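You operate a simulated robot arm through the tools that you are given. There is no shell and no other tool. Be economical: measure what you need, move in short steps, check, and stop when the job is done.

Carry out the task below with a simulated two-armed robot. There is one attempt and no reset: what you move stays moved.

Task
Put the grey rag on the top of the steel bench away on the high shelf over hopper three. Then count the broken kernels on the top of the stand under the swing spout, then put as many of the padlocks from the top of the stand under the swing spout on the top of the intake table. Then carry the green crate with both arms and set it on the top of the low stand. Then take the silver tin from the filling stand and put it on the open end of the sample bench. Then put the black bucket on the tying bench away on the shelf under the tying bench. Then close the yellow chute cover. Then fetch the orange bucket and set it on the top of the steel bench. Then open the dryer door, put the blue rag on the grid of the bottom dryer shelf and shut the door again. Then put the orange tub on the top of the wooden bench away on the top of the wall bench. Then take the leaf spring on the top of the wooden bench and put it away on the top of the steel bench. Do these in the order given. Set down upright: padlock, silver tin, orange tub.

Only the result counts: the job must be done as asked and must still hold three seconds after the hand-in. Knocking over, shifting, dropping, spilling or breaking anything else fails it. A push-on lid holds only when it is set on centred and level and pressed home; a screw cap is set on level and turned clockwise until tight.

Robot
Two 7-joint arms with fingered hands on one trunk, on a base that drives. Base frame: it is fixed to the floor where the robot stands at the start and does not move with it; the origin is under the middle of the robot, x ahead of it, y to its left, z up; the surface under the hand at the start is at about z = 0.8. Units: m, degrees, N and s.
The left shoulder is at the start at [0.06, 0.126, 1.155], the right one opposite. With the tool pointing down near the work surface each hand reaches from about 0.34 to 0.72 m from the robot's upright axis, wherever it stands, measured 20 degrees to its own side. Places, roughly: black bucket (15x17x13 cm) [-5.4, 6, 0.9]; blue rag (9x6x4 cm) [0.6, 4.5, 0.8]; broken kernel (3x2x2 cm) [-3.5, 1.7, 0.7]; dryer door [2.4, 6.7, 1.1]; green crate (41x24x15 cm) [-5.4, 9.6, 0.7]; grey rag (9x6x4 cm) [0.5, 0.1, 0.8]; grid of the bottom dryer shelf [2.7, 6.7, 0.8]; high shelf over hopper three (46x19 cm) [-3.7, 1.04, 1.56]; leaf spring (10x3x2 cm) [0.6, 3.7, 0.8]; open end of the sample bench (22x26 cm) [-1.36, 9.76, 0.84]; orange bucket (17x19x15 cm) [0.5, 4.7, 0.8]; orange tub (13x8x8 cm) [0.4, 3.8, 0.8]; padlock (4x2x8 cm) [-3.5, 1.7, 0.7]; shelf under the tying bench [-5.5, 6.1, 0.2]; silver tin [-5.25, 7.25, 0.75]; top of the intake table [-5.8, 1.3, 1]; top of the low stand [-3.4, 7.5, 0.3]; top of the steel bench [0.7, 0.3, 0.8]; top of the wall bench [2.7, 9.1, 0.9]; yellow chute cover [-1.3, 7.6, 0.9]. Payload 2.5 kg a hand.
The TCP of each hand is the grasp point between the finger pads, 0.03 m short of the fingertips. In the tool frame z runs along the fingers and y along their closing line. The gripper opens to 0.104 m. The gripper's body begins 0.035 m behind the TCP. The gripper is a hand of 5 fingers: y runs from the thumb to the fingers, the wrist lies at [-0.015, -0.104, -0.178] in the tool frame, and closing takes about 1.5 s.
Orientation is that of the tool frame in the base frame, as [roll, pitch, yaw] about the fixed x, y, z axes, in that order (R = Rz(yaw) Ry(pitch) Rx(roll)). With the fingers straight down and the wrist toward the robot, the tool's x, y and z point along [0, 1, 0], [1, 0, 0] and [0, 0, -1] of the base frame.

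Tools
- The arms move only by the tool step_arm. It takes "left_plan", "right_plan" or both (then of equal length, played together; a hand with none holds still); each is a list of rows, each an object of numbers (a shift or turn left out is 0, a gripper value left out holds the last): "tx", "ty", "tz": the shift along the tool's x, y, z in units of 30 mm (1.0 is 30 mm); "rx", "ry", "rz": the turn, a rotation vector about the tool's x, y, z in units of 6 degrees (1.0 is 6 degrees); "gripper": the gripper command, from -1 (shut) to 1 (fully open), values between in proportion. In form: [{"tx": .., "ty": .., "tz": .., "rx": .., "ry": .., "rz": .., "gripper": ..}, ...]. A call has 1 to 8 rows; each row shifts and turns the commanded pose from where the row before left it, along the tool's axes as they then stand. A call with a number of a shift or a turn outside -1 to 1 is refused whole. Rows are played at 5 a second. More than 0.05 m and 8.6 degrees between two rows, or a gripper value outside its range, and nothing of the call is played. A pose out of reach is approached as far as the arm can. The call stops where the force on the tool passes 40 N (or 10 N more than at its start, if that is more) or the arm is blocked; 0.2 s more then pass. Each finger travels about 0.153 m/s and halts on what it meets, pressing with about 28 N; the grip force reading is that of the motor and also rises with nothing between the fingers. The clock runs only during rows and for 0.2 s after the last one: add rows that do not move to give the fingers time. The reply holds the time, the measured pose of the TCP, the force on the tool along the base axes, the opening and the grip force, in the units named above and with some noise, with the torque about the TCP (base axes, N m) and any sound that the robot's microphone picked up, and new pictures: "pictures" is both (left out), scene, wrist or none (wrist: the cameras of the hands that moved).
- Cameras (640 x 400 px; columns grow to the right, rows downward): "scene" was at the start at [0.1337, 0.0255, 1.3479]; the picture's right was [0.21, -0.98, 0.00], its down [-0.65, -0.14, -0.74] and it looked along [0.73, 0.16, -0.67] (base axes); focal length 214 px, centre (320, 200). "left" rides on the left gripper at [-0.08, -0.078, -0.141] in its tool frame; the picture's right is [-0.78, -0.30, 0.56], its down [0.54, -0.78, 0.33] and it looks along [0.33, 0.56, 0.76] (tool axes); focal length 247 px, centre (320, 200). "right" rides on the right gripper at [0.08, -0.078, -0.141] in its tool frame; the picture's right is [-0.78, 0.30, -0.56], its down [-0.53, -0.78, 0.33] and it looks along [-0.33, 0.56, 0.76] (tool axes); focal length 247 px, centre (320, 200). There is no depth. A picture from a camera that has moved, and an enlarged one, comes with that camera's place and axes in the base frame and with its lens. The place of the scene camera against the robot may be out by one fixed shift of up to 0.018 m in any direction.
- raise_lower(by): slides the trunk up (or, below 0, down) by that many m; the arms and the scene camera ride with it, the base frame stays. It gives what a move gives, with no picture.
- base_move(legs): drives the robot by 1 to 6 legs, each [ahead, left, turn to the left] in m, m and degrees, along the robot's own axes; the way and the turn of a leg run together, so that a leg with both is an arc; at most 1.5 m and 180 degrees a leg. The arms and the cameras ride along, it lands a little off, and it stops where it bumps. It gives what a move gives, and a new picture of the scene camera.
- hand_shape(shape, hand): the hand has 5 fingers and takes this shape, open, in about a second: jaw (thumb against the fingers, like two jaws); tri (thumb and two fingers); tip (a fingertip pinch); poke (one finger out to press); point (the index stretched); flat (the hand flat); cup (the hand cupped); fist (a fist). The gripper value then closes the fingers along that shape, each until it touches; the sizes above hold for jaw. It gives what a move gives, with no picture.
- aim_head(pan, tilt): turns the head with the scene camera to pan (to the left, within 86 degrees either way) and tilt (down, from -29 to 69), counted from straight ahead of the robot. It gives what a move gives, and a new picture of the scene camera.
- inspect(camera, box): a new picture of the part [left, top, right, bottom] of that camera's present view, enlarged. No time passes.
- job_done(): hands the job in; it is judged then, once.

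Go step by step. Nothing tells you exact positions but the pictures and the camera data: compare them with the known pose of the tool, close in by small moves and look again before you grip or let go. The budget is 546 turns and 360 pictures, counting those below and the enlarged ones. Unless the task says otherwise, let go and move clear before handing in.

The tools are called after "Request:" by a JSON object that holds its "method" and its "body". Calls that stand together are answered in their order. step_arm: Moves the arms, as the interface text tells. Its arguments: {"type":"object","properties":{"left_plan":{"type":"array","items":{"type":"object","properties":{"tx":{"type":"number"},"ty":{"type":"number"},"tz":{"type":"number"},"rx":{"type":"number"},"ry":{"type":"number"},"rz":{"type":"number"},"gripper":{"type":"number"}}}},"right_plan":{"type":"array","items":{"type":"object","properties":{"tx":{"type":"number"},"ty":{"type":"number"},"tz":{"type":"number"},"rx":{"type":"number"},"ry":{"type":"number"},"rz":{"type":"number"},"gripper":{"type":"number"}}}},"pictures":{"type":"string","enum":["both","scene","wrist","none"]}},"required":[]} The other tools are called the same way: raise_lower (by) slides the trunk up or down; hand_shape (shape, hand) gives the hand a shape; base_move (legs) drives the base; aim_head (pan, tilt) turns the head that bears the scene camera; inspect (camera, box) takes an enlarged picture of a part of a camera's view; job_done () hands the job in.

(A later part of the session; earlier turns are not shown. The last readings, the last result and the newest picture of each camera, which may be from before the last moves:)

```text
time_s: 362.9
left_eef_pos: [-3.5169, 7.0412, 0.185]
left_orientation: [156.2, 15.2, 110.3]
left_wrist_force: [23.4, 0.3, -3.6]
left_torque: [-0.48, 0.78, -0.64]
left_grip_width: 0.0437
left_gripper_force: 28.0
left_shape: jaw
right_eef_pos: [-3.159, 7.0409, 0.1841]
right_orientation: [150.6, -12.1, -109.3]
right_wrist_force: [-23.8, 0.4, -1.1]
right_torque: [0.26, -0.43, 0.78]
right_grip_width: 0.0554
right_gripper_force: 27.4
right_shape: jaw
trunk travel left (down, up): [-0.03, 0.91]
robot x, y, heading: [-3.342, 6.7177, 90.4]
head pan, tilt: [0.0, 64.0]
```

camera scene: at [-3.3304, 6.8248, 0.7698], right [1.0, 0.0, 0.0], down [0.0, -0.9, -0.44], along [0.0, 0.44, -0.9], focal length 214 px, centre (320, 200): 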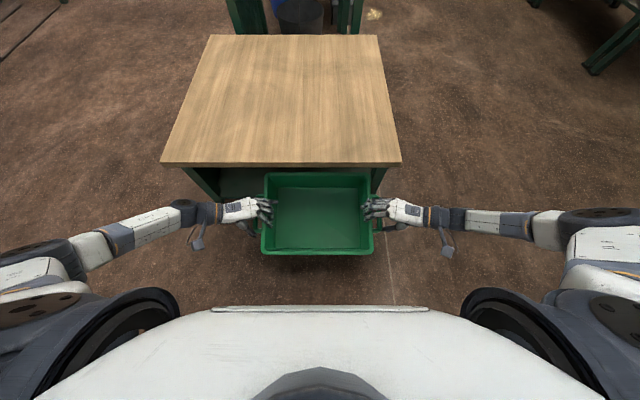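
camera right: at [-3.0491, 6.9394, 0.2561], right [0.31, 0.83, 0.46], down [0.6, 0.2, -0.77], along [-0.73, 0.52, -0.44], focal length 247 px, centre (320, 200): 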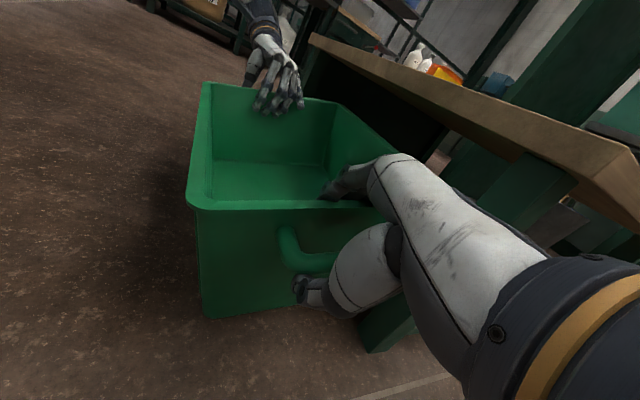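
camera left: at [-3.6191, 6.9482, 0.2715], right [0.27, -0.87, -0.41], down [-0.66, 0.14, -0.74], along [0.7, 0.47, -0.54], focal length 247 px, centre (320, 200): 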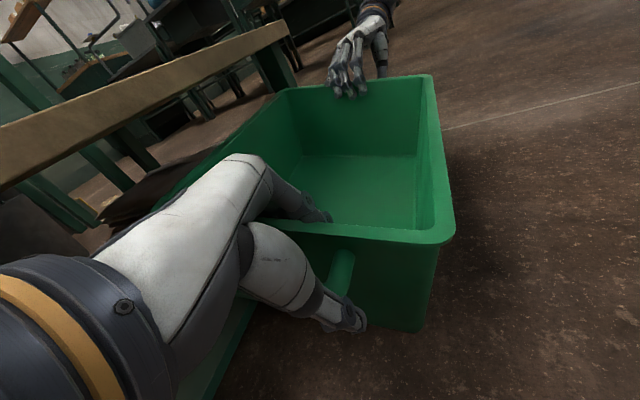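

Request:
{"method": "base_move", "body": {"legs": [[-0.3, 0, 0]]}}

```text
time_s: 365.0
left_eef_pos: [-3.5153, 6.7435, 0.185]
left_orientation: [156.2, 15.1, 109.9]
left_wrist_force: [24.7, -0.2, -3.0]
left_torque: [-0.5, 0.76, -0.62]
left_grip_width: 0.0437
left_gripper_force: 28.1
left_shape: jaw
right_eef_pos: [-3.1578, 6.7404, 0.1848]
right_orientation: [150.4, -12.1, -109.4]
right_wrist_force: [-23.8, -0.3, -1.0]
right_torque: [0.27, -0.41, 0.84]
right_grip_width: 0.0552
right_gripper_force: 27.8
right_shape: jaw
trunk travel left (down, up): [-0.03, 0.91]
robot x, y, heading: [-3.3422, 6.4172, 90.1]
head pan, tilt: [0.0, 64.0]
camera scene: at [-3.3302, 6.526, 0.7995], right [1.0, 0.0, 0.0], down [0.0, -0.9, -0.44], along [0.0, 0.44, -0.9], focal length 214 px, centre (320, 200)
```

scene: 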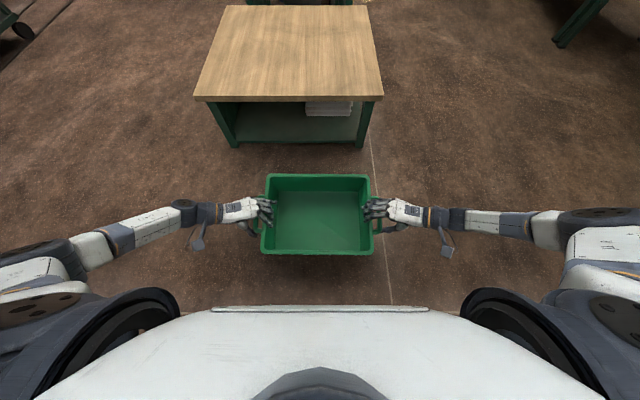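

The crate is clear of the overhang and hanging level. Raising it above the stand height.

Request:
{"method": "raise_lower", "body": {"by": 0.35}}

```text
time_s: 368.4
left_eef_pos: [-3.5137, 6.7429, 0.534]
left_orientation: [156.0, 15.1, 109.8]
left_wrist_force: [19.4, -0.2, -3.5]
left_torque: [-0.53, 0.8, -0.56]
left_grip_width: 0.0435
left_gripper_force: 28.3
left_shape: jaw
right_eef_pos: [-3.1588, 6.7406, 0.5356]
right_orientation: [150.3, -12.1, -109.4]
right_wrist_force: [-19.2, 0.3, -0.2]
right_torque: [0.3, -0.25, 0.56]
right_grip_width: 0.0534
right_gripper_force: 28.0
right_shape: jaw
trunk travel left (down, up): [-0.38, 0.56]
robot x, y, heading: [-3.3446, 6.4123, 89.8]
head pan, tilt: [0.0, 64.0]
```

Request:
{"method": "base_move", "body": {"legs": [[0, 0.11, 0], [0.54, 0, 0]]}}

```text
time_s: 372.3
left_eef_pos: [-3.6231, 7.2838, 0.5344]
left_orientation: [156.0, 15.1, 109.5]
left_wrist_force: [18.9, -0.1, -4.1]
left_torque: [-0.55, 0.75, -0.57]
left_grip_width: 0.0432
left_gripper_force: 27.9
left_shape: jaw
right_eef_pos: [-3.2676, 7.2798, 0.5362]
right_orientation: [150.3, -12.1, -109.5]
right_wrist_force: [-18.8, 0.9, -0.7]
right_torque: [0.33, -0.24, 0.57]
right_grip_width: 0.0534
right_gripper_force: 27.9
right_shape: jaw
trunk travel left (down, up): [-0.38, 0.56]
robot x, y, heading: [-3.4556, 6.9579, 89.6]
head pan, tilt: [0.0, 64.0]
camera scene: at [-3.4404, 7.0671, 1.1495], right [1.0, -0.01, 0.0], down [-0.01, -0.9, -0.44], along [0.0, 0.44, -0.9], focal length 214 px, centre (320, 200)
```

scene: 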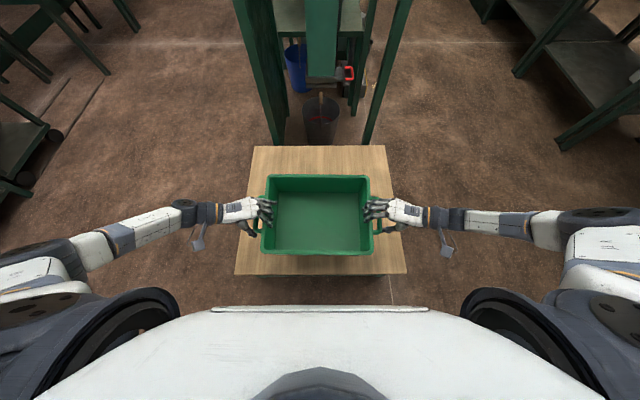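

Crate centred over the stand. Lowering gently.

Request:
{"method": "raise_lower", "body": {"by": -0.065}}

Request:
{"method": "raise_lower", "body": {"by": -0.012}}

```text
time_s: 373.4
left_eef_pos: [-3.6224, 7.284, 0.4702]
left_orientation: [156.0, 15.2, 109.4]
left_wrist_force: [9.0, -0.5, -4.7]
left_torque: [-0.56, 0.88, -0.46]
left_grip_width: 0.0435
left_gripper_force: 27.7
left_shape: jaw
right_eef_pos: [-3.269, 7.2801, 0.4689]
right_orientation: [150.1, -12.2, -109.4]
right_wrist_force: [-9.2, 0.9, -1.6]
right_torque: [0.34, -0.27, 0.45]
right_grip_width: 0.053
right_gripper_force: 27.7
right_shape: jaw
trunk travel left (down, up): [-0.315, 0.625]
robot x, y, heading: [-3.4516, 6.9546, 89.6]
head pan, tilt: [0.0, 64.0]
```

```text
time_s: 374.0
left_eef_pos: [-3.6244, 7.2845, 0.4574]
left_orientation: [156.1, 15.2, 109.6]
left_wrist_force: [11.0, -0.8, -3.4]
left_torque: [-0.53, 0.84, -0.45]
left_grip_width: 0.0436
left_gripper_force: 27.8
left_shape: jaw
right_eef_pos: [-3.2688, 7.2803, 0.459]
right_orientation: [150.2, -12.2, -109.4]
right_wrist_force: [-11.5, 0.8, -1.0]
right_torque: [0.3, -0.22, 0.45]
right_grip_width: 0.0529
right_gripper_force: 27.9
right_shape: jaw
trunk travel left (down, up): [-0.303, 0.637]
robot x, y, heading: [-3.4568, 6.9561, 89.6]
head pan, tilt: [0.0, 64.0]
```

Request:
{"method": "raise_lower", "body": {"by": -0.012}}

Request:
{"method": "aim_head", "body": {"pan": 0, "tilt": 60}}

```text
time_s: 374.6
left_eef_pos: [-3.6223, 7.2882, 0.4486]
left_orientation: [155.7, 14.9, 109.7]
left_wrist_force: [9.0, 7.6, 14.9]
left_torque: [-0.95, 1.5, -0.68]
left_grip_width: 0.0428
left_gripper_force: 27.7
left_shape: jaw
right_eef_pos: [-3.2692, 7.2827, 0.4492]
right_orientation: [149.9, -12.0, -109.6]
right_wrist_force: [-8.6, 3.9, 9.8]
right_torque: [0.32, 0.14, 0.26]
right_grip_width: 0.0531
right_gripper_force: 28.2
right_shape: jaw
trunk travel left (down, up): [-0.291, 0.649]
robot x, y, heading: [-3.4505, 6.9572, 89.6]
head pan, tilt: [0.0, 64.0]
```

```text
time_s: 375.2
left_eef_pos: [-3.6231, 7.286, 0.4483]
left_orientation: [155.8, 14.9, 109.7]
left_wrist_force: [9.1, 10.4, 22.6]
left_torque: [-0.98, 1.63, -0.63]
left_grip_width: 0.0426
left_gripper_force: 27.9
left_shape: jaw
right_eef_pos: [-3.2689, 7.2814, 0.4477]
right_orientation: [150.2, -12.0, -109.5]
right_wrist_force: [-6.8, 4.9, 11.5]
right_torque: [0.3, 0.2, 0.13]
right_grip_width: 0.0529
right_gripper_force: 28.1
right_shape: jaw
trunk travel left (down, up): [-0.291, 0.649]
robot x, y, heading: [-3.451, 6.9569, 89.6]
head pan, tilt: [0.0, 60.0]
camera scene: at [-3.4399, 7.0706, 1.0654], right [1.0, -0.01, 0.0], down [-0.01, -0.87, -0.5], along [0.0, 0.5, -0.87], focal length 214 px, centre (320, 200)
```

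scene: 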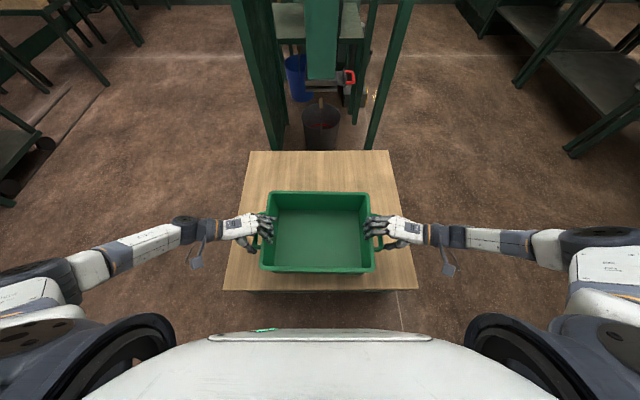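

Crate rests on the stand. Opening both hands fully and checking before moving anything.

Request:
{"method": "step_arm", "body": {"left_plan": [{"gripper": -0.4}, {"gripper": 0.2}, {"gripper": 0.7}, {"gripper": 1}, {}, {}], "right_plan": [{"gripper": -0.4}, {"gripper": 0.2}, {"gripper": 0.7}, {"gripper": 1}, {}, {}], "pictures": "none"}}

Request:
{"method": "raise_lower", "body": {"by": 0.05}}

Request:
{"method": "step_arm", "body": {"left_plan": [{}], "right_plan": [{}], "pictures": "both"}}

```text
time_s: 376.6
left_eef_pos: [-3.6235, 7.2849, 0.4452]
left_orientation: [156.0, 15.1, 109.7]
left_wrist_force: [0.3, 0.1, -0.7]
left_torque: [-0.02, 0.0, -0.01]
left_grip_width: 0.1037
left_gripper_force: 0.0
left_shape: jaw
right_eef_pos: [-3.2682, 7.2805, 0.4461]
right_orientation: [150.3, -12.1, -109.6]
right_wrist_force: [0.4, 0.2, -0.2]
right_torque: [-0.01, -0.01, -0.01]
right_grip_width: 0.1034
right_gripper_force: 0.1
right_shape: jaw
trunk travel left (down, up): [-0.291, 0.649]
robot x, y, heading: [-3.454, 6.9599, 89.2]
head pan, tilt: [0.0, 60.0]
```

```text
time_s: 377.5
left_eef_pos: [-3.6235, 7.2836, 0.4957]
left_orientation: [156.0, 15.2, 109.6]
left_wrist_force: [-0.6, 0.3, 0.0]
left_torque: [-0.03, 0.0, 0.01]
left_grip_width: 0.104
left_gripper_force: 0.0
left_shape: jaw
right_eef_pos: [-3.2682, 7.2808, 0.4953]
right_orientation: [150.3, -12.0, -109.5]
right_wrist_force: [0.1, -0.5, 0.3]
right_torque: [-0.01, 0.02, -0.03]
right_grip_width: 0.1036
right_gripper_force: 0.1
right_shape: jaw
trunk travel left (down, up): [-0.341, 0.599]
robot x, y, heading: [-3.4584, 6.9556, 89.4]
head pan, tilt: [0.0, 60.0]
```

```text
time_s: 377.9
left_eef_pos: [-3.6224, 7.2842, 0.4952]
left_orientation: [156.1, 15.2, 109.6]
left_wrist_force: [-0.1, 0.1, 0.4]
left_torque: [-0.01, -0.01, 0.02]
left_grip_width: 0.1038
left_gripper_force: 0.0
left_shape: jaw
right_eef_pos: [-3.2673, 7.2806, 0.4966]
right_orientation: [150.3, -12.0, -109.6]
right_wrist_force: [-0.1, -0.6, 0.0]
right_torque: [0.01, 0.01, -0.04]
right_grip_width: 0.104
right_gripper_force: 0.2
right_shape: jaw
trunk travel left (down, up): [-0.341, 0.599]
robot x, y, heading: [-3.4517, 6.9603, 89.6]
head pan, tilt: [0.0, 60.0]
camera scene: at [-3.4404, 7.0716, 1.115], right [1.0, -0.01, 0.0], down [-0.01, -0.87, -0.5], along [0.0, 0.5, -0.87], focal length 214 px, centre (320, 200)
camera right: at [-3.1595, 7.1776, 0.5957], right [0.32, 0.83, 0.45], down [0.61, 0.19, -0.77], along [-0.73, 0.52, -0.45], focal length 247 px, centre (320, 200)
camera left: at [-3.7269, 7.1918, 0.6109], right [0.26, -0.88, -0.4], down [-0.66, 0.14, -0.74], along [0.7, 0.46, -0.54], focal length 247 px, centre (320, 200)
```

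scene: 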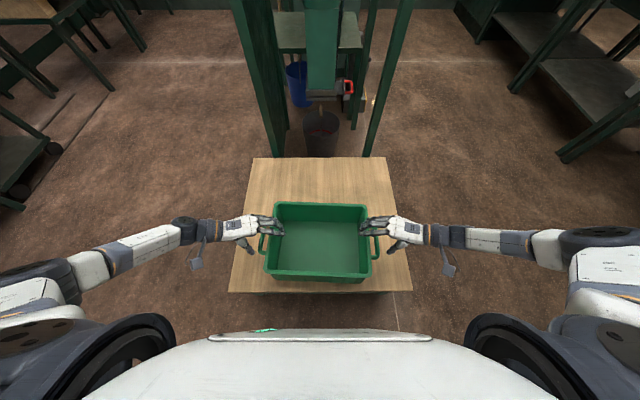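
right: 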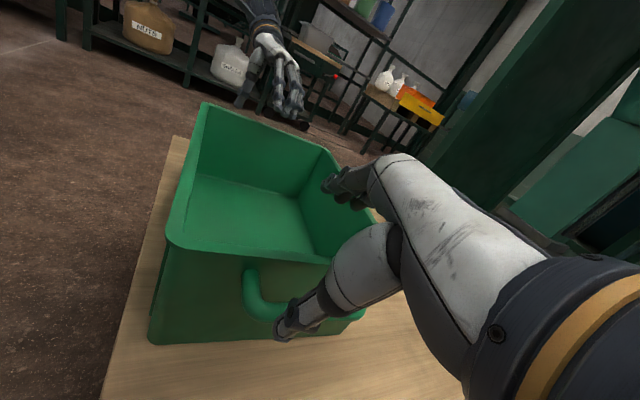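
left: 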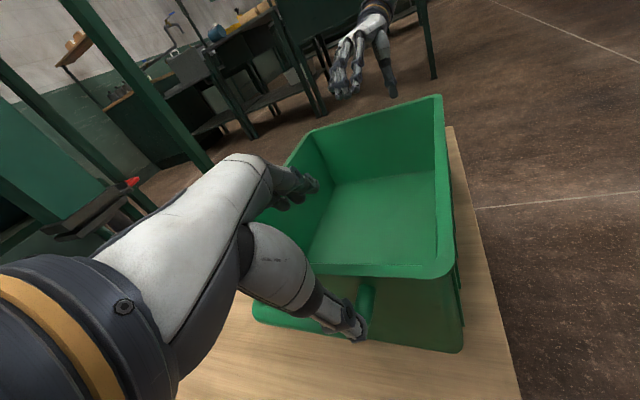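

The crate stays put. Raising the hands well clear.

Request:
{"method": "raise_lower", "body": {"by": 0.35}}

Request:
{"method": "aim_head", "body": {"pan": 0, "tilt": 62}}

```text
time_s: 381.4
left_eef_pos: [-3.6238, 7.2838, 0.8461]
left_orientation: [155.9, 15.3, 109.5]
left_wrist_force: [0.1, -0.2, -0.2]
left_torque: [-0.02, -0.03, 0.01]
left_grip_width: 0.104
left_gripper_force: 0.1
left_shape: jaw
right_eef_pos: [-3.2677, 7.2815, 0.8468]
right_orientation: [150.2, -12.2, -109.5]
right_wrist_force: [0.6, -0.2, 0.3]
right_torque: [-0.02, 0.0, 0.0]
right_grip_width: 0.1038
right_gripper_force: 0.0
right_shape: jaw
trunk travel left (down, up): [-0.691, 0.249]
robot x, y, heading: [-3.4506, 6.9566, 89.6]
head pan, tilt: [0.0, 60.0]
```

```text
time_s: 382.0
left_eef_pos: [-3.6236, 7.2854, 0.8455]
left_orientation: [156.1, 15.1, 109.7]
left_wrist_force: [-0.7, 0.5, -0.6]
left_torque: [0.0, 0.0, 0.0]
left_grip_width: 0.1037
left_gripper_force: 0.0
left_shape: jaw
right_eef_pos: [-3.2683, 7.2809, 0.846]
right_orientation: [150.3, -12.1, -109.7]
right_wrist_force: [0.4, -1.0, 0.5]
right_torque: [0.04, 0.03, 0.03]
right_grip_width: 0.1035
right_gripper_force: 0.0
right_shape: jaw
trunk travel left (down, up): [-0.691, 0.249]
robot x, y, heading: [-3.4529, 6.9563, 89.6]
head pan, tilt: [0.0, 62.0]
camera scene: at [-3.4404, 7.0693, 1.4628], right [1.0, -0.01, 0.0], down [-0.01, -0.88, -0.47], along [0.0, 0.47, -0.88], focal length 214 px, centre (320, 200)
```

scene: 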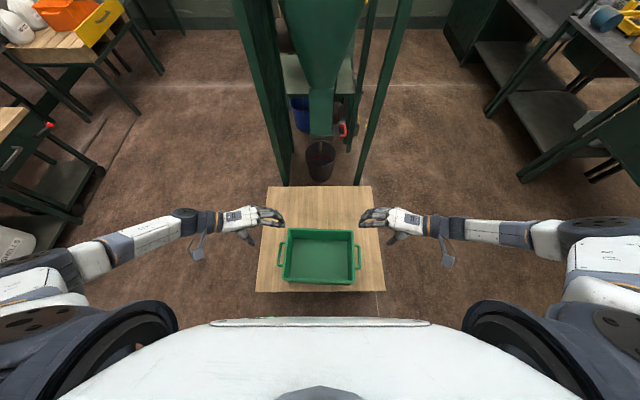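

The crate is on the low stand. Next: back off, restore both hands to straight down, and head for the silver tin.

Request:
{"method": "base_move", "body": {"legs": [[-0.5, 0, 0]]}}

Request:
{"method": "step_arm", "body": {"left_plan": [{"rz": -1}, {"rz": -1}, {"rz": -1}, {"rz": -1}, {"rz": -1}, {"rz": -1}, {"rz": -1}, {"rz": -1}], "right_plan": [{"rz": 1}, {"rz": 1}, {"rz": 1}, {"rz": 1}, {"rz": 1}, {"rz": 1}, {"rz": 1}, {"rz": 1}], "pictures": "none"}}

Request:
{"method": "step_arm", "body": {"left_plan": [{"rz": -1}, {"rz": -1}, {"rz": -1}, {"ry": 0.9}, {"ry": 0.9}, {"ry": 0.9}, {"ry": 0.9}, {"ry": 0.8}], "right_plan": [{"rz": 1}, {"rz": 1}, {"rz": 1}, {"ry": -1}, {"ry": -1}, {"ry": -1}, {"ry": -1}, {"ry": -1}], "pictures": "none"}}

```text
time_s: 384.9
left_eef_pos: [-3.6275, 6.7833, 0.8468]
left_orientation: [156.0, 15.2, 109.8]
left_wrist_force: [0.0, 0.4, -0.2]
left_torque: [-0.02, 0.04, 0.02]
left_grip_width: 0.1038
left_gripper_force: 0.0
left_shape: jaw
right_eef_pos: [-3.2726, 6.7812, 0.8472]
right_orientation: [150.3, -12.1, -109.4]
right_wrist_force: [0.5, -0.1, 0.3]
right_torque: [-0.05, 0.03, 0.0]
right_grip_width: 0.1039
right_gripper_force: 0.1
right_shape: jaw
trunk travel left (down, up): [-0.691, 0.249]
robot x, y, heading: [-3.4559, 6.458, 90.0]
head pan, tilt: [0.0, 62.0]
camera scene: at [-3.4436, 6.5687, 1.4628], right [1.0, 0.0, 0.0], down [0.0, -0.88, -0.47], along [0.0, 0.47, -0.88], focal length 214 px, centre (320, 200)
```

scene: 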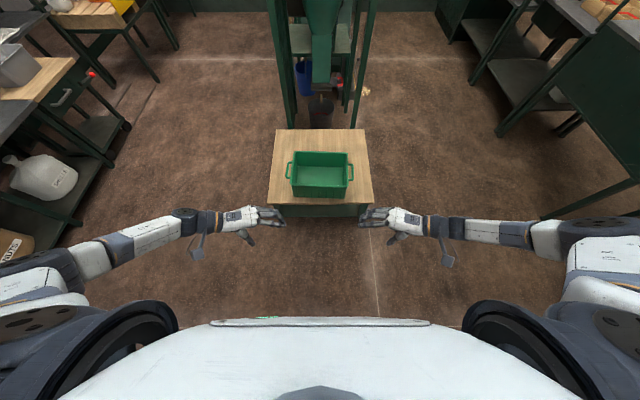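

```text
time_s: 386.7
left_eef_pos: [-3.6269, 6.7832, 0.8459]
left_orientation: [175.6, 27.8, 160.1]
left_wrist_force: [0.0, 0.8, 0.2]
left_torque: [-0.02, 0.01, 0.02]
left_grip_width: 0.1034
left_gripper_force: 0.1
left_shape: jaw
right_eef_pos: [-3.2722, 6.7805, 0.8463]
right_orientation: [168.9, -30.0, -157.7]
right_wrist_force: [0.5, -0.1, -0.1]
right_torque: [-0.01, -0.02, -0.01]
right_grip_width: 0.1041
right_gripper_force: 0.1
right_shape: jaw
trunk travel left (down, up): [-0.691, 0.249]
robot x, y, heading: [-3.4541, 6.4567, 89.9]
head pan, tilt: [0.0, 62.0]
```

```text
time_s: 388.5
left_eef_pos: [-3.6261, 6.7841, 0.8454]
left_orientation: [-175.5, 1.2, 177.9]
left_wrist_force: [0.1, -0.7, -0.1]
left_torque: [0.03, -0.01, 0.03]
left_grip_width: 0.1038
left_gripper_force: 0.0
left_shape: jaw
right_eef_pos: [-3.2718, 6.7817, 0.8452]
right_orientation: [179.7, -7.7, -178.6]
right_wrist_force: [1.4, 0.2, 0.4]
right_torque: [-0.04, 0.05, -0.02]
right_grip_width: 0.1037
right_gripper_force: 0.1
right_shape: jaw
right hand out of reach, approached as far as the arm can: row 8
trunk travel left (down, up): [-0.691, 0.249]
robot x, y, heading: [-3.4582, 6.4572, 89.6]
head pan, tilt: [0.0, 62.0]
```

Request:
{"method": "step_arm", "body": {"left_plan": [{"tz": -1, "rx": -0.4, "ry": 0.2}, {"tz": -1, "rx": -0.35}, {"tz": -1}, {"tz": -1}, {"tz": -1}, {"tz": -1}, {"tz": -1}, {"tz": -1}], "right_plan": [{"tz": -1}, {"tz": -1}, {"tz": -1, "ry": -0.4}, {"tz": -1, "ry": -0.4}, {"tz": -1, "ry": -0.4}, {"tz": -1}, {"tz": -1}, {"tz": -1}], "pictures": "none"}}

Request:
{"method": "base_move", "body": {"legs": [[0, 1.05, 0], [0.95, 0, 0.2]]}}

Request:
{"method": "aim_head", "body": {"pan": 75, "tilt": 40}}

```text
time_s: 390.3
left_eef_pos: [-3.6288, 6.8187, 1.0729]
left_orientation: [-179.7, 0.2, 177.9]
left_wrist_force: [-0.2, -0.2, 0.0]
left_torque: [-0.02, -0.01, -0.01]
left_grip_width: 0.1038
left_gripper_force: 0.0
left_shape: jaw
left hand out of reach, approached as far as the arm can: row 6, 7, 8
right_eef_pos: [-3.2467, 6.8139, 1.0715]
right_orientation: [179.9, -0.8, -178.6]
right_wrist_force: [0.0, -0.3, 0.1]
right_torque: [-0.01, 0.0, -0.02]
right_grip_width: 0.104
right_gripper_force: 0.1
right_shape: jaw
right hand out of reach, approached as far as the arm can: row 6, 7, 8
trunk travel left (down, up): [-0.691, 0.249]
robot x, y, heading: [-3.4567, 6.4612, 90.0]
head pan, tilt: [0.0, 62.0]
```

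```text
time_s: 400.4
left_eef_pos: [-4.6899, 7.7851, 1.0725]
left_orientation: [-179.8, 0.2, 178.3]
left_wrist_force: [0.0, 0.6, 0.6]
left_torque: [-0.01, 0.02, 0.0]
left_grip_width: 0.1039
left_gripper_force: 0.1
left_shape: jaw
right_eef_pos: [-4.3076, 7.7828, 1.0715]
right_orientation: [179.7, -0.7, -178.2]
right_wrist_force: [-1.1, 0.7, 0.6]
right_torque: [0.02, 0.03, -0.04]
right_grip_width: 0.1037
right_gripper_force: 0.1
right_shape: jaw
trunk travel left (down, up): [-0.691, 0.249]
robot x, y, heading: [-4.5125, 7.4242, 90.0]
head pan, tilt: [0.0, 62.0]
camera scene: at [-4.5029, 7.5371, 1.4627], right [1.0, 0.0, 0.0], down [0.0, -0.88, -0.47], along [0.0, 0.47, -0.88], focal length 214 px, centre (320, 200)
```

scene: 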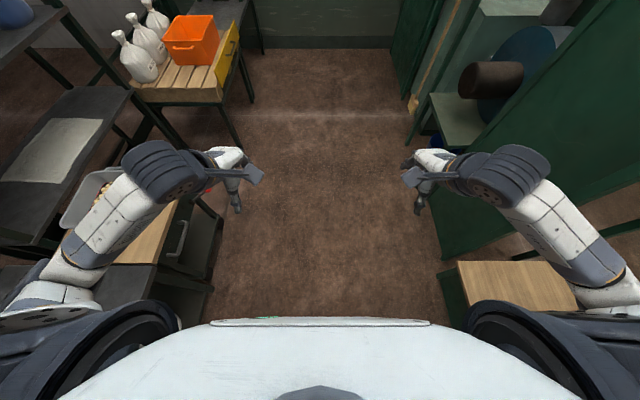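

```text
time_s: 401.9
left_eef_pos: [-4.6886, 7.785, 1.0743]
left_orientation: [-179.9, 0.2, 178.4]
left_wrist_force: [-1.1, 0.7, 0.4]
left_torque: [0.0, 0.02, 0.0]
left_grip_width: 0.1039
left_gripper_force: 0.0
left_shape: jaw
right_eef_pos: [-4.3087, 7.783, 1.0712]
right_orientation: [179.7, -0.7, -178.2]
right_wrist_force: [-0.1, -1.0, -0.3]
right_torque: [-0.03, 0.0, -0.01]
right_grip_width: 0.1039
right_gripper_force: 0.1
right_shape: jaw
trunk travel left (down, up): [-0.691, 0.249]
robot x, y, heading: [-4.5185, 7.4261, 90.2]
head pan, tilt: [75.0, 40.0]
camera scene: at [-4.5848, 7.4943, 1.4918], right [0.26, 0.97, 0.0], down [0.62, -0.17, -0.77], along [-0.74, 0.2, -0.64], focal length 214 px, centre (320, 200)
```

scene: 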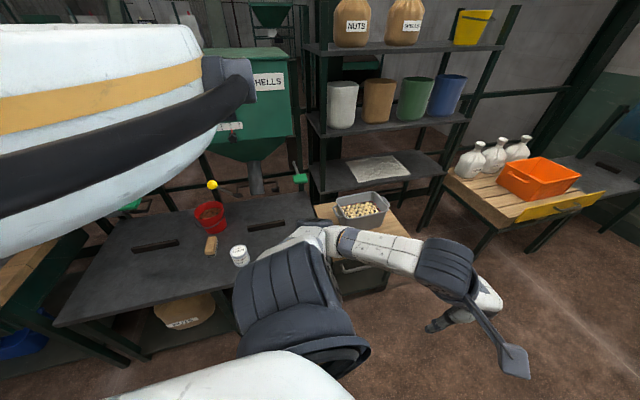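

Request:
{"method": "inspect", "body": {"camera": "scene", "box": [180, 180, 340, 280]}}

```text
4.00 times, centred on (260, 230) of scene
camera zoom: at [-4.5848, 7.4943, 1.4918], right [0.26, 0.97, 0.0], down [0.62, -0.17, -0.77], along [-0.74, 0.2, -0.64], focal length 858 px, centre (560, 80)
```

zoom: 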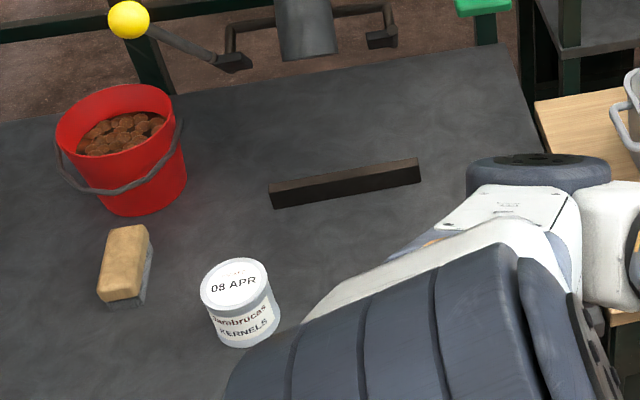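

The tin stands at about (-5.147, 7.32). Turning west to grasp it with the left hand.

Request:
{"method": "base_move", "body": {"legs": [[0, 0, 89.8]]}}

Request:
{"method": "aim_head", "body": {"pan": 10, "tilt": 50}}

Request:
{"method": "step_arm", "body": {"left_plan": [{}], "pictures": "wrist"}}

```text
time_s: 406.1
left_eef_pos: [-4.8712, 7.244, 1.0733]
left_orientation: [-179.8, 0.3, -90.7]
left_wrist_force: [0.0, -0.2, 0.4]
left_torque: [0.0, 0.0, 0.0]
left_grip_width: 0.1038
left_gripper_force: 0.1
left_shape: jaw
right_eef_pos: [-4.8765, 7.6253, 1.0705]
right_orientation: [179.7, -0.7, -87.3]
right_wrist_force: [-0.2, 0.1, -0.6]
right_torque: [0.0, -0.01, 0.01]
right_grip_width: 0.1038
right_gripper_force: 0.0
right_shape: jaw
trunk travel left (down, up): [-0.691, 0.249]
robot x, y, heading: [-4.5128, 7.423, -179.0]
head pan, tilt: [75.0, 40.0]
camera scene: at [-4.5629, 7.3492, 1.4918], right [-0.97, 0.24, 0.0], down [0.15, 0.62, -0.77], along [-0.18, -0.74, -0.64], focal length 214 px, centre (320, 200)
```

scene: 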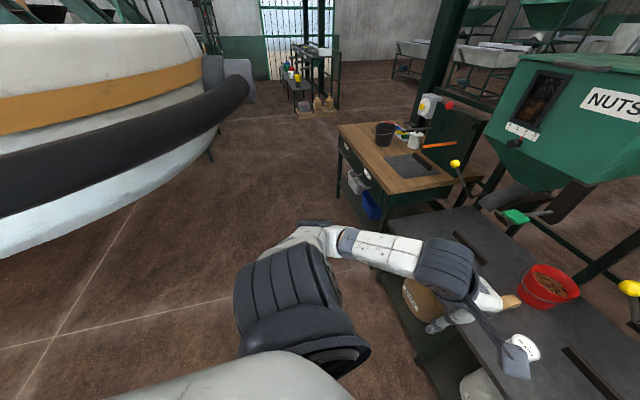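

```text
time_s: 407.5
left_eef_pos: [-4.8716, 7.2432, 1.0724]
left_orientation: [-179.8, 0.2, -90.7]
left_wrist_force: [-0.6, 0.3, -0.8]
left_torque: [0.04, -0.01, -0.01]
left_grip_width: 0.1037
left_gripper_force: 0.1
left_shape: jaw
right_eef_pos: [-4.8756, 7.625, 1.0714]
right_orientation: [179.7, -0.6, -87.2]
right_wrist_force: [-0.7, 0.2, -0.8]
right_torque: [0.01, -0.01, -0.01]
right_grip_width: 0.1037
right_gripper_force: 0.1
right_shape: jaw
trunk travel left (down, up): [-0.691, 0.249]
robot x, y, heading: [-4.5109, 7.4239, -179.1]
head pan, tilt: [10.0, 50.0]
camera scene: at [-4.6181, 7.4168, 1.4776], right [-0.19, 0.98, 0.0], down [0.75, 0.15, -0.64], along [-0.63, -0.12, -0.77], focal length 214 px, centre (320, 200)
```

scene: 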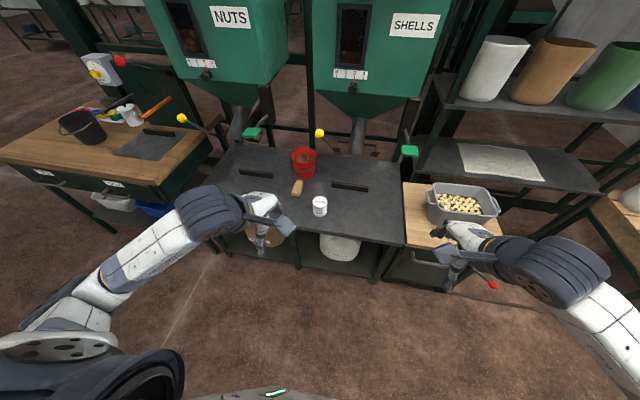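

```text
time_s: 407.9
left_eef_pos: [-4.8725, 7.2431, 1.073]
left_orientation: [-179.7, 0.3, -90.7]
left_wrist_force: [-0.1, -0.3, -0.1]
left_torque: [0.01, 0.05, 0.02]
left_grip_width: 0.1036
left_gripper_force: 0.1
left_shape: jaw
right_eef_pos: [-4.8763, 7.625, 1.0713]
right_orientation: [179.7, -0.8, -87.3]
right_wrist_force: [-0.7, -0.6, -0.6]
right_torque: [-0.01, -0.01, 0.0]
right_grip_width: 0.1037
right_gripper_force: 0.0
right_shape: jaw
trunk travel left (down, up): [-0.691, 0.249]
robot x, y, heading: [-4.5126, 7.4228, -179.0]
head pan, tilt: [10.0, 50.0]
camera left: at [-4.7937, 7.3211, 1.2145], right [0.31, 0.77, -0.55], down [0.77, -0.54, -0.33], along [-0.56, -0.32, -0.76], focal length 247 px, centre (320, 200)
```

left: 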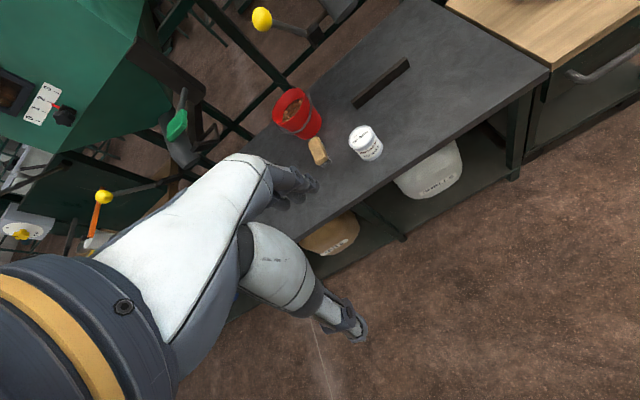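

Request:
{"method": "base_move", "body": {"legs": [[0.13, 0, -1]]}}

Request:
{"method": "step_arm", "body": {"left_plan": [{"ty": 0.85, "tx": -0.26}, {"ty": 0.85, "tx": -0.26}, {"ty": 0.85, "tx": -0.26}, {"ty": 0.85, "tx": -0.26}, {"ty": 0.85, "tx": -0.26}, {"ty": 0.85, "tx": -0.26}], "pictures": "none"}}

Request:
{"method": "raise_lower", "body": {"by": -0.15}}

Request:
{"method": "step_arm", "body": {"left_plan": [{}], "pictures": "wrist"}}

```text
time_s: 409.2
left_eef_pos: [-5.005, 7.2483, 1.0727]
left_orientation: [-179.7, 0.2, -91.8]
left_wrist_force: [0.7, -0.1, -0.1]
left_torque: [-0.04, -0.03, -0.03]
left_grip_width: 0.1037
left_gripper_force: 0.0
left_shape: jaw
right_eef_pos: [-5.0047, 7.6303, 1.0719]
right_orientation: [179.7, -0.7, -88.3]
right_wrist_force: [0.1, 0.3, -0.2]
right_torque: [0.03, -0.01, 0.01]
right_grip_width: 0.1037
right_gripper_force: 0.1
right_shape: jaw
trunk travel left (down, up): [-0.691, 0.249]
robot x, y, heading: [-4.6437, 7.4243, -179.8]
head pan, tilt: [10.0, 50.0]
camera scene: at [-4.7488, 7.4175, 1.4775], right [-0.18, 0.98, 0.0], down [0.75, 0.13, -0.64], along [-0.63, -0.11, -0.77], focal length 214 px, centre (320, 200)
```

scene: 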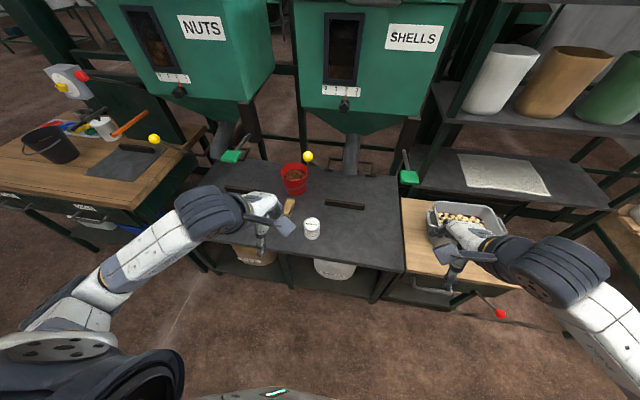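

```text
time_s: 410.6
left_eef_pos: [-5.1574, 7.3002, 1.0729]
left_orientation: [-179.9, 0.0, -91.8]
left_wrist_force: [0.4, -1.5, -0.1]
left_torque: [-0.01, -0.01, 0.0]
left_grip_width: 0.1038
left_gripper_force: 0.1
left_shape: jaw
right_eef_pos: [-5.0024, 7.6283, 1.0705]
right_orientation: [179.7, -0.6, -88.2]
right_wrist_force: [-0.4, 0.6, -0.4]
right_torque: [0.0, 0.02, -0.01]
right_grip_width: 0.1035
right_gripper_force: 0.0
right_shape: jaw
trunk travel left (down, up): [-0.691, 0.249]
robot x, y, heading: [-4.6459, 7.4206, -179.9]
head pan, tilt: [10.0, 50.0]
```

```text
time_s: 412.3
left_eef_pos: [-5.1568, 7.2996, 0.9235]
left_orientation: [-179.8, 0.2, -91.7]
left_wrist_force: [0.5, -0.4, 0.6]
left_torque: [-0.02, 0.0, 0.03]
left_grip_width: 0.1039
left_gripper_force: 0.0
left_shape: jaw
right_eef_pos: [-5.0033, 7.6286, 0.9222]
right_orientation: [179.7, -0.8, -88.3]
right_wrist_force: [-0.4, -0.4, -0.3]
right_torque: [-0.01, -0.01, -0.01]
right_grip_width: 0.1036
right_gripper_force: 0.1
right_shape: jaw
trunk travel left (down, up): [-0.541, 0.399]
robot x, y, heading: [-4.6432, 7.4223, -179.9]
head pan, tilt: [10.0, 50.0]
```

```text
time_s: 412.7
left_eef_pos: [-5.1566, 7.2992, 0.9242]
left_orientation: [-179.9, 0.2, -91.7]
left_wrist_force: [0.5, 0.5, 0.3]
left_torque: [0.0, 0.01, 0.02]
left_grip_width: 0.1038
left_gripper_force: 0.1
left_shape: jaw
right_eef_pos: [-5.002, 7.6292, 0.9215]
right_orientation: [179.7, -0.7, -88.3]
right_wrist_force: [-0.3, 0.8, 0.1]
right_torque: [-0.03, -0.02, -0.01]
right_grip_width: 0.1037
right_gripper_force: 0.0
right_shape: jaw
trunk travel left (down, up): [-0.541, 0.399]
robot x, y, heading: [-4.6422, 7.4252, -180.0]
head pan, tilt: [10.0, 50.0]
camera left: at [-5.0766, 7.3756, 1.0652], right [0.32, 0.77, -0.55], down [0.76, -0.56, -0.33], along [-0.56, -0.31, -0.76], focal length 247 px, centre (320, 200)
```

left: 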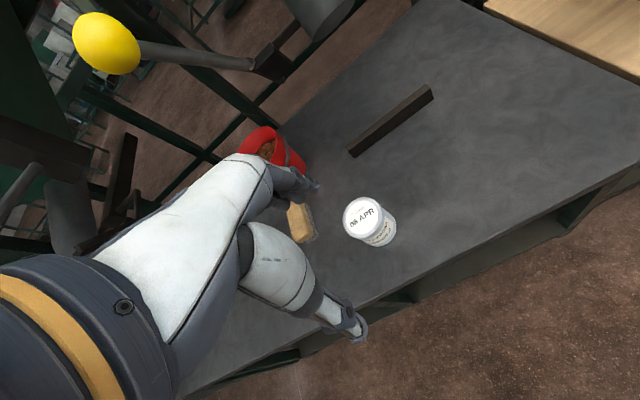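

Tin is at (-5.194, 7.314). Aligning the left hand, lifting the right hand away from the nut bin, then lowering.

Request:
{"method": "step_arm", "body": {"left_plan": [{"ty": 0.62, "tx": -0.25}, {"ty": 0.63, "tx": -0.25}, {}, {}, {}, {}], "right_plan": [{"tz": -0.9}, {"tz": -0.9}, {"tz": -0.9, "ty": -0.3}, {"tz": -0.9, "ty": -0.3}, {"tz": -0.6, "ty": -0.3}, {"ty": -0.3}], "pictures": "none"}}

Request:
{"method": "raise_lower", "body": {"by": -0.06}}

Request:
{"method": "step_arm", "body": {"left_plan": [{}], "pictures": "wrist"}}

```text
time_s: 414.1
left_eef_pos: [-5.1944, 7.3151, 0.9227]
left_orientation: [-179.8, 0.2, -91.8]
left_wrist_force: [-0.5, 0.2, 0.4]
left_torque: [0.03, -0.01, -0.04]
left_grip_width: 0.1039
left_gripper_force: 0.1
left_shape: jaw
right_eef_pos: [-4.985, 7.6369, 1.0536]
right_orientation: [179.8, -0.6, -88.3]
right_wrist_force: [0.1, 0.3, -0.6]
right_torque: [0.02, -0.01, -0.02]
right_grip_width: 0.1039
right_gripper_force: 0.0
right_shape: jaw
right hand out of reach, approached as far as the arm can: row 1, 3, 5, 6
trunk travel left (down, up): [-0.541, 0.399]
robot x, y, heading: [-4.6463, 7.4227, -179.9]
head pan, tilt: [10.0, 50.0]
```

```text
time_s: 415.1
left_eef_pos: [-5.194, 7.3142, 0.8625]
left_orientation: [-179.8, 0.2, -91.7]
left_wrist_force: [0.3, 0.5, -0.2]
left_torque: [0.03, -0.03, 0.04]
left_grip_width: 0.1036
left_gripper_force: 0.0
left_shape: jaw
right_eef_pos: [-4.9864, 7.6372, 0.9944]
right_orientation: [179.7, -0.8, -88.3]
right_wrist_force: [0.4, -0.1, -0.3]
right_torque: [0.02, 0.03, 0.02]
right_grip_width: 0.1037
right_gripper_force: 0.1
right_shape: jaw
trunk travel left (down, up): [-0.481, 0.459]
robot x, y, heading: [-4.6401, 7.4215, -180.0]
head pan, tilt: [10.0, 50.0]
```

```text
time_s: 415.5
left_eef_pos: [-5.1939, 7.3158, 0.8617]
left_orientation: [-179.8, 0.4, -91.8]
left_wrist_force: [0.5, 0.5, 0.2]
left_torque: [-0.01, 0.01, 0.03]
left_grip_width: 0.1038
left_gripper_force: 0.1
left_shape: jaw
right_eef_pos: [-4.9864, 7.637, 0.9937]
right_orientation: [179.8, -0.7, -88.3]
right_wrist_force: [0.1, -0.2, 0.2]
right_torque: [0.0, -0.04, -0.04]
right_grip_width: 0.1037
right_gripper_force: 0.1
right_shape: jaw
trunk travel left (down, up): [-0.481, 0.459]
robot x, y, heading: [-4.6422, 7.423, -180.0]
head pan, tilt: [10.0, 50.0]
camera left: at [-5.1138, 7.3915, 1.0044], right [0.32, 0.77, -0.55], down [0.76, -0.56, -0.33], along [-0.56, -0.31, -0.76], focal length 247 px, centre (320, 200)
```

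left: 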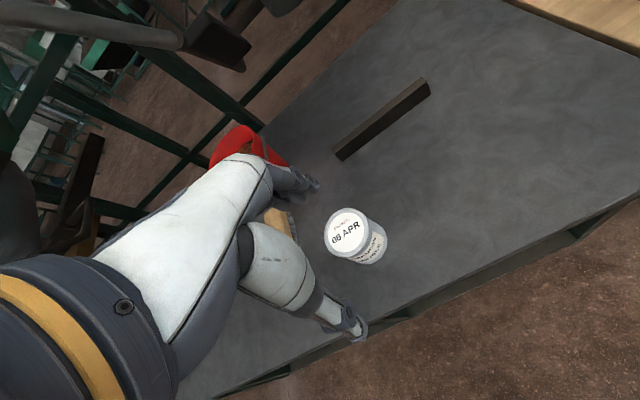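

Request:
{"method": "step_arm", "body": {"left_plan": [{"ty": 0.25, "tx": -0.35}, {"tz": 0.7}, {"tz": 0.7}, {"tz": 0.6}], "pictures": "wrist"}}

```text
time_s: 416.5
left_eef_pos: [-5.2014, 7.3259, 0.8018]
left_orientation: [-179.7, 0.2, -91.8]
left_wrist_force: [-0.3, 0.2, -0.4]
left_torque: [-0.01, 0.01, -0.02]
left_grip_width: 0.1038
left_gripper_force: 0.0
left_shape: jaw
right_eef_pos: [-4.9865, 7.6369, 0.9935]
right_orientation: [179.8, -0.7, -88.2]
right_wrist_force: [-0.7, 0.5, 0.3]
right_torque: [0.03, -0.01, -0.02]
right_grip_width: 0.1036
right_gripper_force: 0.0
right_shape: jaw
trunk travel left (down, up): [-0.481, 0.459]
robot x, y, heading: [-4.6432, 7.4213, -179.7]
head pan, tilt: [10.0, 50.0]
camera left: at [-5.1217, 7.4023, 0.944], right [0.32, 0.77, -0.55], down [0.76, -0.56, -0.33], along [-0.56, -0.31, -0.76], focal length 247 px, centre (320, 200)
```

left: 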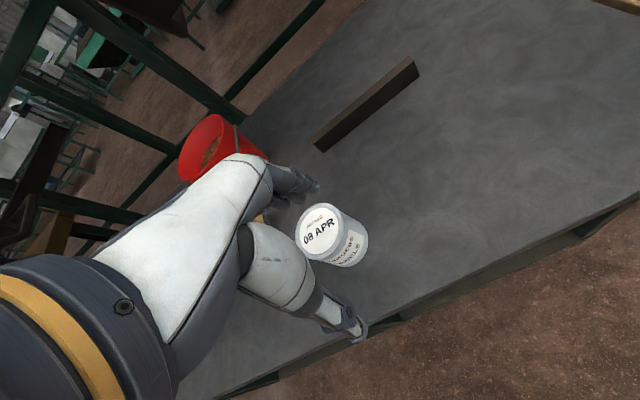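

Request:
{"method": "step_arm", "body": {"left_plan": [{"tx": -0.4, "tz": 0.3}, {"gripper": 0.5}, {"gripper": 0}, {"gripper": -0.5}, {"gripper": -1}, {}, {}, {}], "pictures": "wrist"}}

```text
time_s: 418.3
left_eef_pos: [-5.2022, 7.339, 0.7929]
left_orientation: [-179.9, 0.2, -91.8]
left_wrist_force: [0.4, 0.2, 0.2]
left_torque: [0.02, 0.01, -0.02]
left_grip_width: 0.0
left_gripper_force: 27.8
left_shape: jaw
right_eef_pos: [-4.9862, 7.6368, 0.9944]
right_orientation: [179.9, -0.7, -88.3]
right_wrist_force: [0.1, 0.3, 0.6]
right_torque: [-0.01, -0.01, 0.03]
right_grip_width: 0.104
right_gripper_force: 0.0
right_shape: jaw
trunk travel left (down, up): [-0.481, 0.459]
robot x, y, heading: [-4.6443, 7.4227, -180.0]
head pan, tilt: [10.0, 50.0]
camera left: at [-5.1212, 7.4147, 0.935], right [0.32, 0.77, -0.55], down [0.76, -0.56, -0.33], along [-0.56, -0.31, -0.76], focal length 247 px, centre (320, 200)
```

left: 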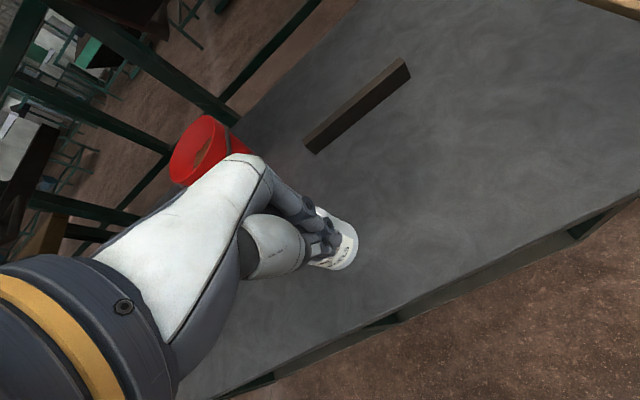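

The fingers closed above the tin: triangulating again, its lid is at (-5.259, 7.288, z 0.706), lower and further than assumed. Reopening and repositioning above it.

Request:
{"method": "step_arm", "body": {"left_plan": [{"gripper": 1, "tz": -0.8}, {"tz": -0.8}, {"ty": 0.65, "tx": 0.58}, {"ty": 0.65, "tx": 0.58}, {"ty": 0.6, "tx": 0.55}, {}], "pictures": "none"}}

Request:
{"method": "raise_lower", "body": {"by": -0.1}}

Request:
{"method": "step_arm", "body": {"left_plan": [{}], "pictures": "both"}}

```text
time_s: 419.7
left_eef_pos: [-5.2596, 7.2887, 0.8421]
left_orientation: [-179.9, 0.2, -91.8]
left_wrist_force: [-0.6, 0.8, 0.2]
left_torque: [0.01, -0.01, 0.0]
left_grip_width: 0.1039
left_gripper_force: 0.1
left_shape: jaw
right_eef_pos: [-4.987, 7.6373, 0.9934]
right_orientation: [179.8, -0.7, -88.2]
right_wrist_force: [0.1, 0.3, 0.4]
right_torque: [0.02, -0.02, -0.02]
right_grip_width: 0.1039
right_gripper_force: 0.1
right_shape: jaw
trunk travel left (down, up): [-0.481, 0.459]
robot x, y, heading: [-4.643, 7.4242, -179.7]
head pan, tilt: [10.0, 50.0]
```

```text
time_s: 421.0
left_eef_pos: [-5.2585, 7.2892, 0.7422]
left_orientation: [-179.8, 0.2, -91.7]
left_wrist_force: [0.5, 0.1, -1.3]
left_torque: [0.01, 0.04, 0.01]
left_grip_width: 0.1038
left_gripper_force: 0.0
left_shape: jaw
right_eef_pos: [-4.9864, 7.6356, 0.8931]
right_orientation: [179.7, -0.7, -88.2]
right_wrist_force: [0.3, 0.3, 1.2]
right_torque: [0.02, 0.03, -0.01]
right_grip_width: 0.1037
right_gripper_force: 0.1
right_shape: jaw
trunk travel left (down, up): [-0.381, 0.559]
robot x, y, heading: [-4.644, 7.4196, -179.7]
head pan, tilt: [10.0, 50.0]
```

```text
time_s: 421.4
left_eef_pos: [-5.2582, 7.2884, 0.7418]
left_orientation: [-179.8, 0.2, -91.6]
left_wrist_force: [-0.3, -0.6, -0.2]
left_torque: [0.0, -0.04, -0.01]
left_grip_width: 0.1038
left_gripper_force: 0.1
left_shape: jaw
right_eef_pos: [-4.9857, 7.6363, 0.893]
right_orientation: [179.9, -0.7, -88.2]
right_wrist_force: [0.5, 0.3, 0.5]
right_torque: [-0.01, -0.01, 0.01]
right_grip_width: 0.1038
right_gripper_force: 0.1
right_shape: jaw
trunk travel left (down, up): [-0.381, 0.559]
robot x, y, heading: [-4.6499, 7.4221, -179.8]
head pan, tilt: [10.0, 50.0]
camera scene: at [-4.7478, 7.4175, 1.1677], right [-0.18, 0.98, 0.0], down [0.75, 0.13, -0.64], along [-0.63, -0.11, -0.77], focal length 214 px, centre (320, 200)
camera left: at [-5.1789, 7.3656, 0.8839], right [0.32, 0.77, -0.55], down [0.76, -0.56, -0.33], along [-0.56, -0.31, -0.76], focal length 247 px, centre (320, 200)
```

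scene: 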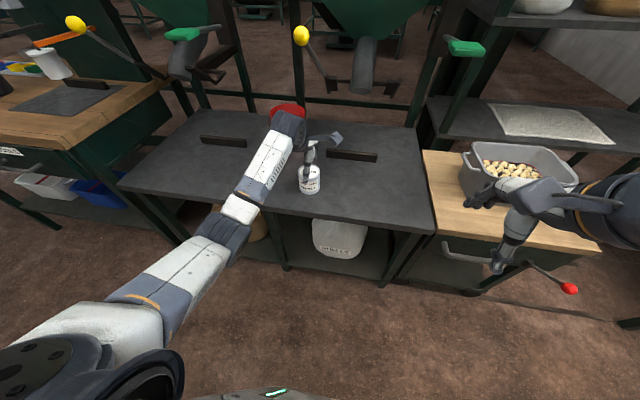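
left: 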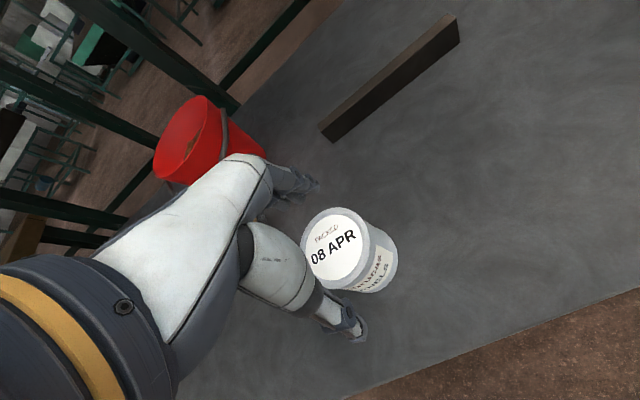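

Now the triangulation agrees: the hand is exactly above the tin. Descending and closing.

Request:
{"method": "step_arm", "body": {"left_plan": [{"tz": 0.6}, {"tz": 0.6}, {"tz": 0.5}, {"tz": 0.4}, {}], "pictures": "wrist"}}

```text
time_s: 422.6
left_eef_pos: [-5.2598, 7.2901, 0.6813]
left_orientation: [179.9, 0.3, -91.8]
left_wrist_force: [-2.2, 1.1, 5.8]
left_torque: [0.05, 0.17, -0.06]
left_grip_width: 0.104
left_gripper_force: 0.1
left_shape: jaw
right_eef_pos: [-4.9865, 7.6373, 0.8937]
right_orientation: [179.7, -0.6, -88.4]
right_wrist_force: [0.0, 0.4, 0.8]
right_torque: [0.04, 0.02, 0.02]
right_grip_width: 0.104
right_gripper_force: 0.2
right_shape: jaw
trunk travel left (down, up): [-0.381, 0.559]
robot x, y, heading: [-4.6438, 7.4256, -179.9]
head pan, tilt: [10.0, 50.0]
camera left: at [-5.1793, 7.3667, 0.8216], right [0.32, 0.77, -0.55], down [0.76, -0.56, -0.34], along [-0.57, -0.31, -0.76], focal length 247 px, centre (320, 200)
```

left: 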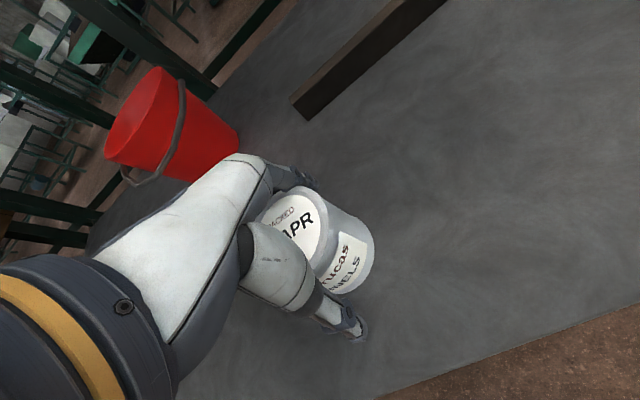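

Request:
{"method": "step_arm", "body": {"left_plan": [{"tz": -0.1}, {"gripper": 0.5}, {"gripper": 0}, {"gripper": -0.5}, {"gripper": -1}, {}, {}, {}], "pictures": "wrist"}}

```text
time_s: 424.4
left_eef_pos: [-5.2589, 7.2898, 0.6815]
left_orientation: [-179.8, 0.2, -91.8]
left_wrist_force: [0.7, -0.7, 0.5]
left_torque: [0.0, 0.01, 0.02]
left_grip_width: 0.0625
left_gripper_force: 28.3
left_shape: jaw
right_eef_pos: [-4.9862, 7.6369, 0.8926]
right_orientation: [179.8, -0.7, -88.3]
right_wrist_force: [1.0, 0.5, -0.2]
right_torque: [-0.01, 0.04, 0.03]
right_grip_width: 0.104
right_gripper_force: 0.1
right_shape: jaw
trunk travel left (down, up): [-0.381, 0.559]
robot x, y, heading: [-4.646, 7.424, -180.0]
head pan, tilt: [10.0, 50.0]
camera left: at [-5.1793, 7.3663, 0.8233], right [0.32, 0.77, -0.55], down [0.76, -0.56, -0.33], along [-0.56, -0.31, -0.76], focal length 247 px, centre (320, 200)
```

left: 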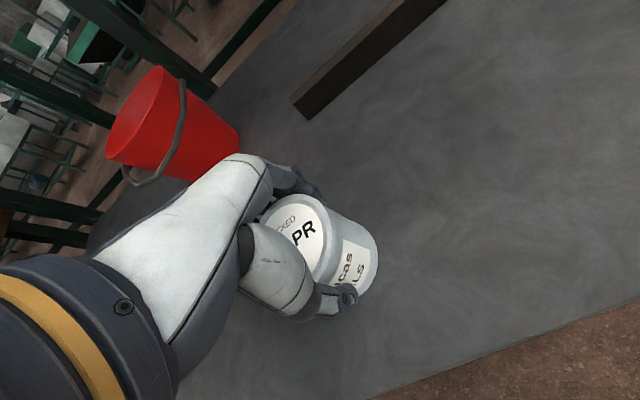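

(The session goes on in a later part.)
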